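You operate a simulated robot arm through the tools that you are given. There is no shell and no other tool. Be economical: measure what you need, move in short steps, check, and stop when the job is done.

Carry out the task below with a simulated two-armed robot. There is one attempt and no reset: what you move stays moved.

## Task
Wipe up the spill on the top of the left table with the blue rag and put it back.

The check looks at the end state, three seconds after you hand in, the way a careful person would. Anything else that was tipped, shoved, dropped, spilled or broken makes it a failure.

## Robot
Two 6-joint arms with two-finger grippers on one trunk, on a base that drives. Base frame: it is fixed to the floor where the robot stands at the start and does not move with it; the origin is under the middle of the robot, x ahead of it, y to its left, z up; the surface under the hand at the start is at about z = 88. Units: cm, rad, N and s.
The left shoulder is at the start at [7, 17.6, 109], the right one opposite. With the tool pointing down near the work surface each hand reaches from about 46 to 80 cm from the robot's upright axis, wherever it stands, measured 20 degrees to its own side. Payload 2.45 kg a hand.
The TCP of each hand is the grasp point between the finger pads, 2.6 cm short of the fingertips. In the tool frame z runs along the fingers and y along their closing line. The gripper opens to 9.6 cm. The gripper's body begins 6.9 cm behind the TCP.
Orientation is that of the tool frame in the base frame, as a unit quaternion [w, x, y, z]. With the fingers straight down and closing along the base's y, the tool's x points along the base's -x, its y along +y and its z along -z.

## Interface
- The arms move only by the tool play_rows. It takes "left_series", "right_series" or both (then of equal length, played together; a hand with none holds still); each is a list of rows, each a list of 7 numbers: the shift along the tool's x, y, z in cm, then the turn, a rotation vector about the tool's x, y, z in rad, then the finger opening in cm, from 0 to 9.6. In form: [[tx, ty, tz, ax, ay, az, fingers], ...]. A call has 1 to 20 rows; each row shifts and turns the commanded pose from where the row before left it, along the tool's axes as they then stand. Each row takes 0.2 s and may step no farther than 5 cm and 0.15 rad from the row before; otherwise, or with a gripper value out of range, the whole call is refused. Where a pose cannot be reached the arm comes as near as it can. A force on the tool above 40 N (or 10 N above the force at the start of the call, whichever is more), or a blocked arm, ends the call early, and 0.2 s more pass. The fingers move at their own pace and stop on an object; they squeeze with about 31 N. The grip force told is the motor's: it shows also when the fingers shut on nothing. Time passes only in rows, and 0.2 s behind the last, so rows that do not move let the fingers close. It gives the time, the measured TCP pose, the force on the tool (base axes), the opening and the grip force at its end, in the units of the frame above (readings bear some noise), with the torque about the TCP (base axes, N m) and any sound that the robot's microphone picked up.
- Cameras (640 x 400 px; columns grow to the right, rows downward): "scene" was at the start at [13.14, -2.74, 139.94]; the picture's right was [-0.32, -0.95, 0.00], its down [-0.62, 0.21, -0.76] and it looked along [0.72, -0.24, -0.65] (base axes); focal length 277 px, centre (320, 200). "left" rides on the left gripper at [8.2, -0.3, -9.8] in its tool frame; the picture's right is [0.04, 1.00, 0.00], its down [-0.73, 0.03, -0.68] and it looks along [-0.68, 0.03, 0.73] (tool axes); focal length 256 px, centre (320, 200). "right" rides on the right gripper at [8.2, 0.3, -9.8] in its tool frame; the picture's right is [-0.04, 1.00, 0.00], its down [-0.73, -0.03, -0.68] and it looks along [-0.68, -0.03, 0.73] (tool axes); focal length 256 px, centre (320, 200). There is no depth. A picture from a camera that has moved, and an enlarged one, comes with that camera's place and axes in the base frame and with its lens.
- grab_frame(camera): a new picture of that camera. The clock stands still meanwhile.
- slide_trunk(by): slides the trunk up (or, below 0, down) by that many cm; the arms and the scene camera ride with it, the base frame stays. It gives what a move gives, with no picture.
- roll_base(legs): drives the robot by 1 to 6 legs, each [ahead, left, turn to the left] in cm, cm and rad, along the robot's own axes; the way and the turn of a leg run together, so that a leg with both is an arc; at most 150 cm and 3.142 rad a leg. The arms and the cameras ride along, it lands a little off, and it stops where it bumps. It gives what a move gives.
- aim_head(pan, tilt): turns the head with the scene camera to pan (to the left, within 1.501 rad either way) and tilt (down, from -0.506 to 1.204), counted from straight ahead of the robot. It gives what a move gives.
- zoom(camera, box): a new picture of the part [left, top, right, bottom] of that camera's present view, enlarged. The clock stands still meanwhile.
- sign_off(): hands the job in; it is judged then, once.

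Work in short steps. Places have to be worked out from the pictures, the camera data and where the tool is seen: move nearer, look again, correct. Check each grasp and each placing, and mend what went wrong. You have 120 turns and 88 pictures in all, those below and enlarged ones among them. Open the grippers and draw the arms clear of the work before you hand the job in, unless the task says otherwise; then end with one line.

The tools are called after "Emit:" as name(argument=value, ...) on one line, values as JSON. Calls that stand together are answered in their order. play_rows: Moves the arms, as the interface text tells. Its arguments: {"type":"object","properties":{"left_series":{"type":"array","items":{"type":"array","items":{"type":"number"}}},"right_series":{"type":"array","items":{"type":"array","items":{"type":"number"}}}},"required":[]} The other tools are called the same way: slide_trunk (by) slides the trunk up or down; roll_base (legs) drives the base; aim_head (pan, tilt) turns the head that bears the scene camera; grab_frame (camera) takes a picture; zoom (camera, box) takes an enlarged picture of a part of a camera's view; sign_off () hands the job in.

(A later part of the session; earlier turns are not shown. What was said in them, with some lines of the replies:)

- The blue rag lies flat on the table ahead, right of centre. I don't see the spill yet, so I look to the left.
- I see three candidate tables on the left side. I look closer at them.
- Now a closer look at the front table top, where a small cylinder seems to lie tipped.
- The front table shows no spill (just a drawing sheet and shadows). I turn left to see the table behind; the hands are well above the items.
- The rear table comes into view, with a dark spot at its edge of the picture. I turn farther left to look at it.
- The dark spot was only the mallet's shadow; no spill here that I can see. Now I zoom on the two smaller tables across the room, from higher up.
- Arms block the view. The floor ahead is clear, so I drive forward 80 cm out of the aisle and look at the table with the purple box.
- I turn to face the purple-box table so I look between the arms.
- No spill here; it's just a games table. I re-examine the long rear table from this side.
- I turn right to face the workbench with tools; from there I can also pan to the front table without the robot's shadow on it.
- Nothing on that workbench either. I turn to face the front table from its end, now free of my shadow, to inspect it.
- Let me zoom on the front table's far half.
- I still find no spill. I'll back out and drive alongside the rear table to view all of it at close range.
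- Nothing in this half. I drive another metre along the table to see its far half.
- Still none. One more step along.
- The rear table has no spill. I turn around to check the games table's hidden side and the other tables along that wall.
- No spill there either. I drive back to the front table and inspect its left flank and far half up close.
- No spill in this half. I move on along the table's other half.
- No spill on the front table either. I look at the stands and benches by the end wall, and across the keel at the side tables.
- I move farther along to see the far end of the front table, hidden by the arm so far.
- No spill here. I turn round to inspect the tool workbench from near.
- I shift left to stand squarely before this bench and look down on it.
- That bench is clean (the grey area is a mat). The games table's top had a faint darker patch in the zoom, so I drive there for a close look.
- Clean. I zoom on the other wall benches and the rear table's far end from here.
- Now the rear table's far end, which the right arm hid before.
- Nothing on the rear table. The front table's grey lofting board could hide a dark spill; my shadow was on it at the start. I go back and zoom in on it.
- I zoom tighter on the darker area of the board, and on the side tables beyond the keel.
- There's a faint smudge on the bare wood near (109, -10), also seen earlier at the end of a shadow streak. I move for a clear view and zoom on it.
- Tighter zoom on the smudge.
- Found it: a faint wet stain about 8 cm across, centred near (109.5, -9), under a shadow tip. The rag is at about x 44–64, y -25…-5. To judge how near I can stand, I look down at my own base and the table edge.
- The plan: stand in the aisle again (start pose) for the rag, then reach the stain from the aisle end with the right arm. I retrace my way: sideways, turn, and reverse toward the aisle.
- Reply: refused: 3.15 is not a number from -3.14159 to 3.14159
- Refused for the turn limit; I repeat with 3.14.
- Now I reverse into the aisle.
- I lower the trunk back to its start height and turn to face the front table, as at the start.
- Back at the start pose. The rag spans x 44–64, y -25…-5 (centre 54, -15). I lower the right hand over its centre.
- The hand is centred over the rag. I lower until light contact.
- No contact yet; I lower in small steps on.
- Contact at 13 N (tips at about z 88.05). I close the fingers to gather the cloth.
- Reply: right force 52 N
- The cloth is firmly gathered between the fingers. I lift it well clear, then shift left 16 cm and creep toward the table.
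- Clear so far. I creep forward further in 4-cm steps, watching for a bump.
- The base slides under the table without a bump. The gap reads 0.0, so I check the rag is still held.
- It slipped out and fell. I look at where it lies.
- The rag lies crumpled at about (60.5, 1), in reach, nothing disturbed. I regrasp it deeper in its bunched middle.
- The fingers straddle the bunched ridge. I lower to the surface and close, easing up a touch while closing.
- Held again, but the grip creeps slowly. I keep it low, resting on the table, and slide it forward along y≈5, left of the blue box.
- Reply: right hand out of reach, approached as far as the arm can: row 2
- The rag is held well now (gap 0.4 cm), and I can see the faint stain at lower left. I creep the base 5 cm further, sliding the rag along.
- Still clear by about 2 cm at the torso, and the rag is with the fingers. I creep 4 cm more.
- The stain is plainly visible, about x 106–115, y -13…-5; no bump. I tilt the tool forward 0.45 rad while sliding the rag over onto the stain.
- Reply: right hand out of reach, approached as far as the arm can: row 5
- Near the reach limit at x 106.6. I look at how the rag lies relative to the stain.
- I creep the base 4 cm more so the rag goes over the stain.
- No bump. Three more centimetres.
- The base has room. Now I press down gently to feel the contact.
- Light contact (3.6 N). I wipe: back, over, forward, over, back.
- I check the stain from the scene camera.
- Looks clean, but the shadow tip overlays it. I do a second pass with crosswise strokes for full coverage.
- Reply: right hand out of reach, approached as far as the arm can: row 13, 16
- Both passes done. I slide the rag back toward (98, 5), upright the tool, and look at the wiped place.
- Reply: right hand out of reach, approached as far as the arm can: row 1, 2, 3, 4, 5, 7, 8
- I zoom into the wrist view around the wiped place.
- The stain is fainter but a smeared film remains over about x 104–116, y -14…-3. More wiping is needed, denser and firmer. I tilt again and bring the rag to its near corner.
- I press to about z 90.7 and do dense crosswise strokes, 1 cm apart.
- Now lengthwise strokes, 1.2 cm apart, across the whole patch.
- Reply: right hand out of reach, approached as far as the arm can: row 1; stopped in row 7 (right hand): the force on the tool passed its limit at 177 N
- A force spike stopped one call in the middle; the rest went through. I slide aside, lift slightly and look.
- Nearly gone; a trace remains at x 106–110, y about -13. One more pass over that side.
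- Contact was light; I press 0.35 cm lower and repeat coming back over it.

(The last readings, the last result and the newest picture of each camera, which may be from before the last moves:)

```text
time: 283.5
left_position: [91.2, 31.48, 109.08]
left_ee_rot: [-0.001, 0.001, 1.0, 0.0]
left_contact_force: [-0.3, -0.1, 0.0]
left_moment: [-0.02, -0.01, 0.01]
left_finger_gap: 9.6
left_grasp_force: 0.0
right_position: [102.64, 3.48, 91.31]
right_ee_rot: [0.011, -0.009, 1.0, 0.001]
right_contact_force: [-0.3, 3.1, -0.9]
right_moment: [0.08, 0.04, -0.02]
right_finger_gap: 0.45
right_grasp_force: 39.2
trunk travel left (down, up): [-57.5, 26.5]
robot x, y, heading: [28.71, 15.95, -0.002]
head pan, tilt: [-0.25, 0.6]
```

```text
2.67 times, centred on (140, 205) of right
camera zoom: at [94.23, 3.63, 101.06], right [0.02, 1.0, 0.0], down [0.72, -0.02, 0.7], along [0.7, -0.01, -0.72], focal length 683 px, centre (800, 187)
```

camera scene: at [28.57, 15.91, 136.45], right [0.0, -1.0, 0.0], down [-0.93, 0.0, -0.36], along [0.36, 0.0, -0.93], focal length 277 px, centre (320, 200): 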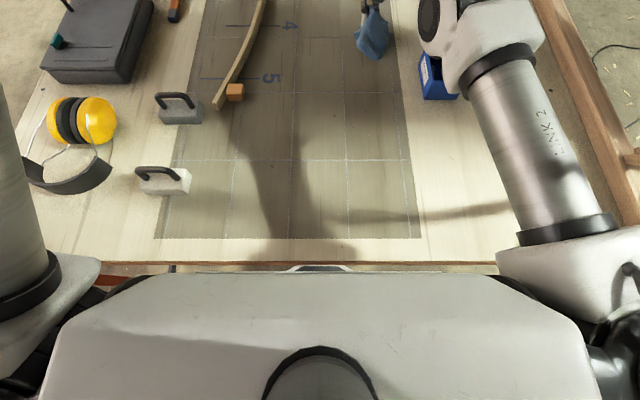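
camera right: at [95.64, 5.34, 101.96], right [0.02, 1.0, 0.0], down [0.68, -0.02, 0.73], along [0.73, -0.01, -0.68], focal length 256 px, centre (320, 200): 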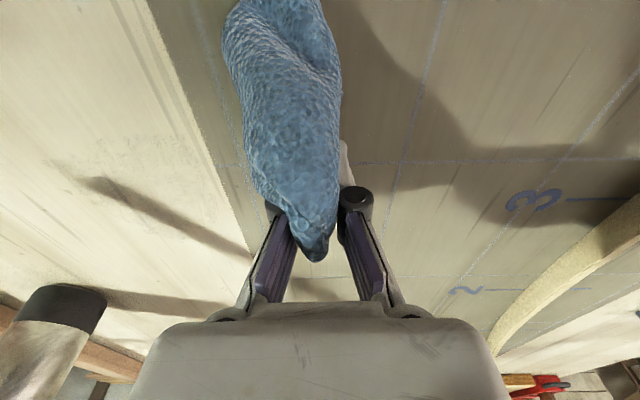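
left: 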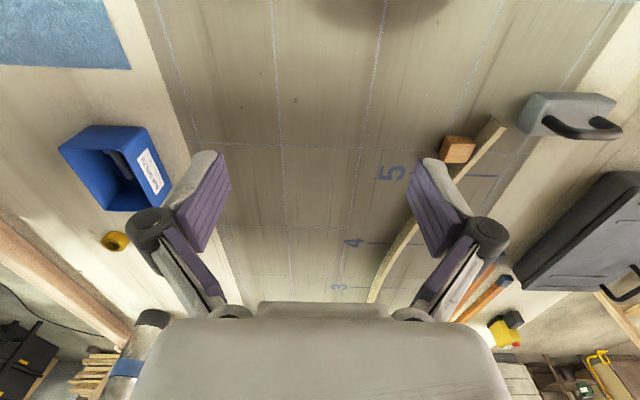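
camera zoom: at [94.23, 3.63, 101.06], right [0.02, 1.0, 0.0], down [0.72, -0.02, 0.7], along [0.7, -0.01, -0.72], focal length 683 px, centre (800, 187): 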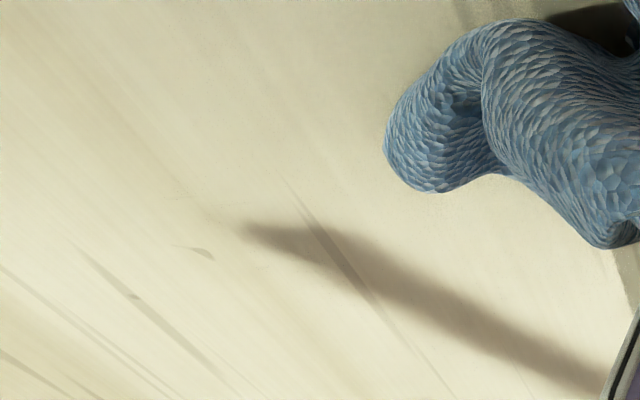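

The place is clean now. I move the rag left to y≈9 to pass clear of the blue box, then back the base out.

Emit:
play_rows(right_series=[[0, 2.8, -0.2, 0, 0, 0, 0], [0, 2.8, 0, 0, 0, 0, 0], [2, 0, 0, 0, 0, 0, 0], [0, 0, 0, 0, 0, 0, 0]])

Emit:
roll_base(legs=[[-15, 0, 0]])

Emit:
roll_base(legs=[[-14, 0, 0]])

Emit:
aim_head(pan=-0.2, tilt=0.8)

Emit:
grab_frame(camera="scene")

```text
time: 284.5
left_position: [91.4, 31.5, 109.07]
left_ee_rot: [-0.001, 0.0, 1.0, 0.0]
left_contact_force: [-0.1, 0.0, 0.4]
left_moment: [0.0, 0.02, 0.01]
left_finger_gap: 9.59
left_grasp_force: 0.0
right_position: [100.55, 8.77, 91.49]
right_ee_rot: [0.012, -0.009, 1.0, 0.0]
right_contact_force: [0.7, 1.2, -1.2]
right_moment: [0.03, 0.04, -0.01]
right_finger_gap: 0.46
right_grasp_force: 30.0
trunk travel left (down, up): [-57.5, 26.5]
robot x, y, heading: [28.94, 16.09, 0.002]
head pan, tilt: [-0.25, 0.6]
```

```text
time: 285.9
left_position: [76.32, 31.47, 108.97]
left_ee_rot: [0.0, 0.001, 1.0, 0.0]
left_contact_force: [0.1, 0.9, 0.4]
left_moment: [0.02, 0.01, 0.03]
left_finger_gap: 9.6
left_grasp_force: 0.1
right_position: [85.71, 8.91, 91.49]
right_ee_rot: [0.012, -0.009, 1.0, 0.0]
right_contact_force: [1.1, -2.4, -1.9]
right_moment: [0.09, 0.04, 0.05]
right_finger_gap: 0.38
right_grasp_force: 28.0
trunk travel left (down, up): [-57.5, 26.5]
robot x, y, heading: [13.49, 15.69, 0.0]
head pan, tilt: [-0.25, 0.6]
```

```text
time: 287.2
left_position: [62.28, 31.37, 109.01]
left_ee_rot: [-0.001, 0.001, 1.0, 0.0]
left_contact_force: [-0.4, 0.1, -0.4]
left_moment: [0.03, 0.0, 0.0]
left_finger_gap: 9.6
left_grasp_force: 0.0
right_position: [71.62, 8.93, 91.38]
right_ee_rot: [0.011, -0.009, 1.0, 0.0]
right_contact_force: [-0.6, 0.9, 0.7]
right_moment: [0.0, 0.01, 0.01]
right_finger_gap: 0.43
right_grasp_force: 27.7
trunk travel left (down, up): [-57.5, 26.5]
robot x, y, heading: [0.22, 15.66, -0.003]
head pan, tilt: [-0.25, 0.6]
```

```text
time: 287.9
left_position: [62.36, 31.31, 109.01]
left_ee_rot: [-0.001, 0.001, 1.0, 0.0]
left_contact_force: [0.7, 0.6, 0.7]
left_moment: [0.0, -0.01, 0.01]
left_finger_gap: 9.6
left_grasp_force: 0.0
right_position: [71.6, 8.74, 91.57]
right_ee_rot: [0.012, -0.009, 1.0, 0.0]
right_contact_force: [-2.1, 2.1, 4.8]
right_moment: [-0.03, -0.03, 0.0]
right_finger_gap: 0.07
right_grasp_force: 30.7
trunk travel left (down, up): [-57.5, 26.5]
robot x, y, heading: [0.15, 15.56, -0.001]
head pan, tilt: [-0.201, 0.799]
```

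```text
9 pictures are left
camera scene: at [12.83, 14.29, 139.23], right [-0.2, -0.98, 0.0], down [-0.7, 0.14, -0.7], along [0.68, -0.14, -0.72], focal length 277 px, centre (320, 200)
```

scene: 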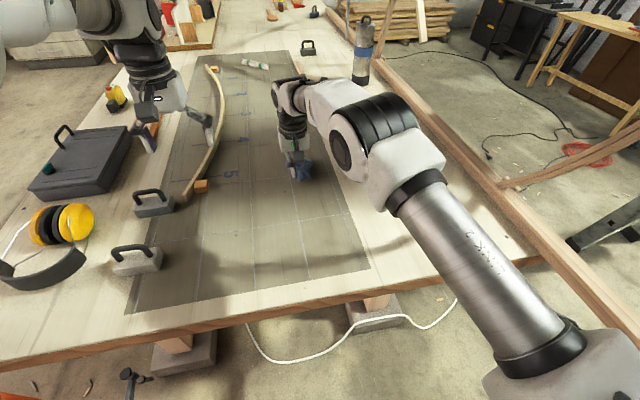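

The rag is bunched under the fingers, all else in place. I bring it back to x≈54, then shift the base right, then on to the rag's home.

Emit:
play_rows(right_series=[[4.5, 0, 0, 0, 0, 0, 0], [4.5, 0, 0, 0, 0, 0, 0], [4.5, 0, 0, 0, 0, 0, 0], [4, 0, 0, 0, 0, 0, 0], [0, 0, 0, 0, 0, 0, 0]])

Emit:
roll_base(legs=[[0, -15, 0]])

Emit:
play_rows(right_series=[[0, -3, 0, 0, 0, 0, 0], [0, -3, 0, 0, 0, 0, 0], [0, -2.5, 0, 0, 0, 0, 0], [0, 0, 0, 0, 0, 0, 0]])

Emit:
grab_frame(camera="right")

```text
time: 289.1
left_position: [62.45, 31.47, 108.97]
left_ee_rot: [-0.001, -0.001, 1.0, 0.0]
left_contact_force: [-0.7, 0.2, -0.6]
left_moment: [0.01, -0.01, 0.01]
left_finger_gap: 9.59
left_grasp_force: 0.0
right_position: [55.85, 4.66, 90.85]
right_ee_rot: [0.0, 0.016, 1.0, 0.027]
right_contact_force: [0.6, 0.5, 1.2]
right_moment: [-0.04, -0.01, 0.02]
right_finger_gap: 0.41
right_grasp_force: 27.7
right hand out of reach, approached as far as the arm can: row 3, 4
trunk travel left (down, up): [-57.5, 26.5]
robot x, y, heading: [0.23, 16.36, 0.005]
head pan, tilt: [-0.201, 0.799]
```

```text
time: 290.5
left_position: [62.42, 16.36, 109.05]
left_ee_rot: [-0.001, 0.002, 1.0, 0.001]
left_contact_force: [0.0, -1.1, 0.3]
left_moment: [0.03, 0.02, -0.03]
left_finger_gap: 9.57
left_grasp_force: 0.0
right_position: [56.17, -10.64, 91.49]
right_ee_rot: [0.005, 0.016, 0.999, 0.029]
right_contact_force: [-0.2, 1.4, 0.8]
right_moment: [0.16, -0.08, 0.0]
right_finger_gap: 0.06
right_grasp_force: 28.0
trunk travel left (down, up): [-57.5, 26.5]
robot x, y, heading: [-0.14, 0.96, -0.005]
head pan, tilt: [-0.201, 0.799]
```

```text
time: 291.5
left_position: [62.35, 16.51, 108.87]
left_ee_rot: [0.0, 0.002, 1.0, 0.0]
left_contact_force: [-0.3, 0.0, -0.4]
left_moment: [0.03, -0.01, 0.01]
left_finger_gap: 9.61
left_grasp_force: 0.1
right_position: [55.89, -19.07, 91.08]
right_ee_rot: [0.006, 0.016, 0.999, 0.029]
right_contact_force: [-0.7, -0.6, 1.1]
right_moment: [-0.06, 0.01, -0.01]
right_finger_gap: 0.12
right_grasp_force: 26.7
trunk travel left (down, up): [-57.5, 26.5]
robot x, y, heading: [-0.13, 0.85, -0.003]
head pan, tilt: [-0.201, 0.799]
```

```text
8 pictures are left
camera right: at [47.56, -18.94, 100.83], right [0.07, 1.0, 0.06], down [0.72, -0.09, 0.68], along [0.69, -0.01, -0.73], focal length 256 px, centre (320, 200)
```

right: 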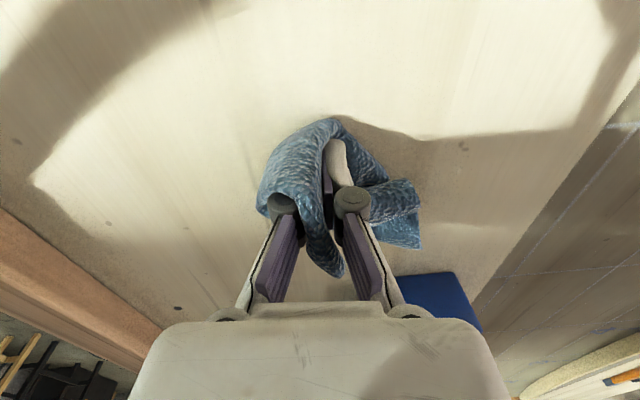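

The rag is back near its home, wrapped about the fingers. I lift it to let it unwrap, centre it at (54, -15), lower it and open.

Emit:
play_rows(right_series=[[1, 2, -4, 0, 0, 0, 0], [1, 1, -4.5, 0, 0, 0, 0], [0, 0.5, -4.5, 0, 0, 0, 0], [0, 0, 0, 0, 0, 0, 0], [0, 0, 0, 0, 0, 0, 0], [0, 0, 4.5, 0, 0, 0, 0], [0, 0, 4, 0, 0, 0, 0], [0, 0, 0, 0, 0, 0, 0]])

Emit:
grab_frame(camera="right")

```text
time: 293.3
left_position: [62.27, 16.45, 109.07]
left_ee_rot: [0.0, 0.001, 1.0, 0.0]
left_contact_force: [0.2, -0.3, 0.3]
left_moment: [0.0, -0.01, 0.01]
left_finger_gap: 9.62
left_grasp_force: 0.0
right_position: [53.87, -15.74, 95.89]
right_ee_rot: [0.006, 0.016, 0.999, 0.029]
right_contact_force: [-1.2, -1.1, 3.1]
right_moment: [0.02, -0.05, 0.01]
right_finger_gap: 0.13
right_grasp_force: 33.2
trunk travel left (down, up): [-57.5, 26.5]
robot x, y, heading: [-0.08, 0.76, -0.005]
head pan, tilt: [-0.201, 0.799]
```

```text
7 pictures are left
camera right: at [45.58, -15.64, 105.62], right [0.07, 1.0, 0.06], down [0.72, -0.09, 0.69], along [0.69, -0.01, -0.73], focal length 256 px, centre (320, 200)
```

right: 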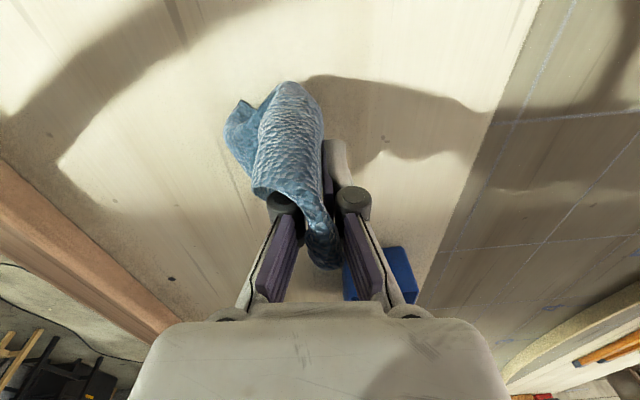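

I lower a bit more, open and withdraw upward.

Emit:
play_rows(right_series=[[0, 0, 2.5, 0, 0, 0, 0], [0, 0, 0, 0, 0, 0, 2], [0, 0, 0, 0, 0, 0, 5], [0, 0, 0, 0, 0, 0, 5], [0, 0, -3, 0, 0, 0, 5], [0, 0, -4, 0, 0, 0, 5], [0, 0, -4, 0, 0, 0, 5], [0, 0, 0, 0, 0, 0, 5]])

Emit:
grab_frame(camera="right")

```text
time: 295.1
left_position: [62.31, 16.39, 108.94]
left_ee_rot: [-0.001, 0.002, 1.0, 0.0]
left_contact_force: [-0.2, 0.7, 1.2]
left_moment: [-0.01, 0.01, -0.03]
left_finger_gap: 9.58
left_grasp_force: 0.0
right_position: [53.91, -16.16, 104.32]
right_ee_rot: [0.006, 0.016, 0.999, 0.028]
right_contact_force: [0.6, -0.3, 0.0]
right_moment: [0.01, 0.05, 0.0]
right_finger_gap: 5.03
right_grasp_force: 0.2
trunk travel left (down, up): [-57.5, 26.5]
robot x, y, heading: [-0.44, 0.96, -0.004]
head pan, tilt: [-0.201, 0.799]
```

```text
6 pictures are left
camera right: at [45.67, -16.07, 114.02], right [0.07, 1.0, 0.06], down [0.72, -0.09, 0.68], along [0.69, -0.01, -0.73], focal length 256 px, centre (320, 200)
```

right: 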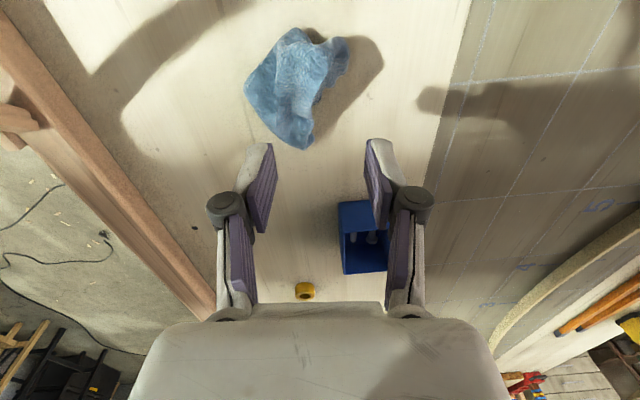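

The rag lies within its old footprint (centre about 55, -17). I withdraw the arm to its starting place and take a last look at the wiped spot and table.

Emit:
play_rows(right_series=[[0, 0, -4, 0, 0, 0, 7], [0, 0, -3, 0, 0, 0, 9.6], [3, -4, 0, 0, 0, 0, 9.6], [3, -4, 0, 0, 0, 0, 9.6], [3, -4, 0, 0, 0, 0, 9.6], [0, 0, 0, 0, 0, 0, 9.6]])

Emit:
aim_head(pan=-0.1, tilt=0.65)

Emit:
grab_frame(camera="scene")

Emit:
zoom(camera="scene", box=[290, 130, 386, 190])

```text
time: 296.5
left_position: [62.33, 16.46, 108.95]
left_ee_rot: [-0.001, 0.001, 1.0, -0.001]
left_contact_force: [-0.2, 0.7, -0.7]
left_moment: [0.0, 0.03, -0.02]
left_finger_gap: 9.62
left_grasp_force: 0.1
right_position: [44.79, -28.19, 110.36]
right_ee_rot: [0.004, 0.017, 0.999, 0.028]
right_contact_force: [0.0, -0.2, -0.9]
right_moment: [-0.03, 0.01, -0.02]
right_finger_gap: 9.58
right_grasp_force: 0.0
trunk travel left (down, up): [-57.5, 26.5]
robot x, y, heading: [-0.21, 0.98, -0.001]
head pan, tilt: [-0.201, 0.799]
```

```text
time: 297.2
left_position: [62.37, 16.33, 109.04]
left_ee_rot: [-0.002, 0.002, 1.0, 0.001]
left_contact_force: [0.1, 0.2, 0.3]
left_moment: [0.02, -0.03, 0.03]
left_finger_gap: 9.59
left_grasp_force: 0.0
right_position: [44.69, -28.31, 110.24]
right_ee_rot: [0.005, 0.017, 0.999, 0.029]
right_contact_force: [1.1, 0.1, -0.3]
right_moment: [0.02, 0.0, -0.03]
right_finger_gap: 9.6
right_grasp_force: 0.1
trunk travel left (down, up): [-57.5, 26.5]
robot x, y, heading: [-0.09, 0.9, -0.004]
head pan, tilt: [-0.099, 0.649]
```

```text
5 pictures are left
camera scene: at [13.57, 0.02, 140.47], right [-0.1, -0.99, 0.0], down [-0.6, 0.06, -0.8], along [0.79, -0.08, -0.61], focal length 277 px, centre (320, 200)
```

scene: 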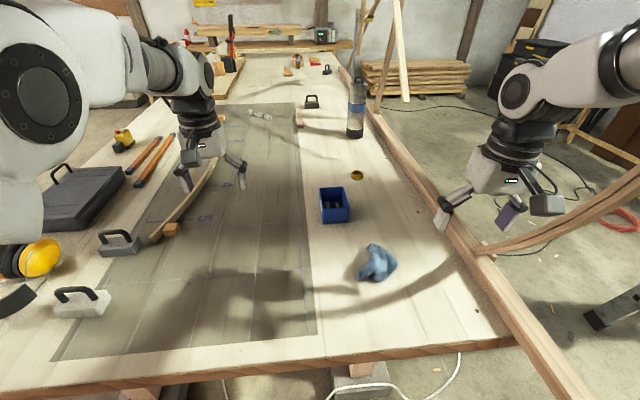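

```text
6.67 times, centred on (338, 160) of scene
camera zoom: at [13.57, 0.02, 140.47], right [-0.1, -0.99, 0.0], down [-0.6, 0.06, -0.8], along [0.79, -0.08, -0.61], focal length 1849 px, centre (200, 467)
```

zoom: 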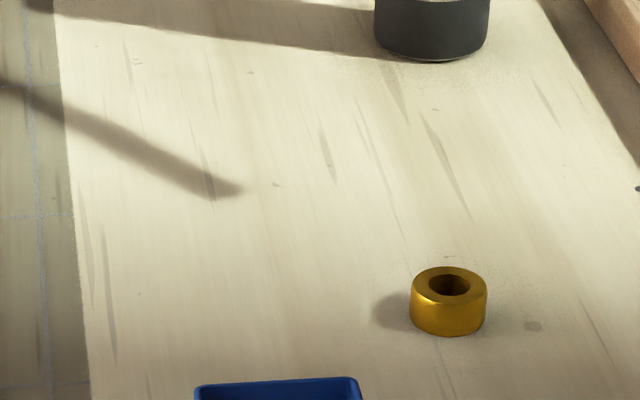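

The stain is gone, the rag lies in its place, nothing else has moved, the grippers are open and clear. I hand in.

Emit:
sign_off()

```text
The job is handed in.
```

The spill near the middle of the front table is wiped up, and no trace shows in the final close-up. I took the front table to be "the left table", as it was the only one where I found a spill. The blue rag is back in its place, about 2 cm off centre and crumpled rather than flat as it was.
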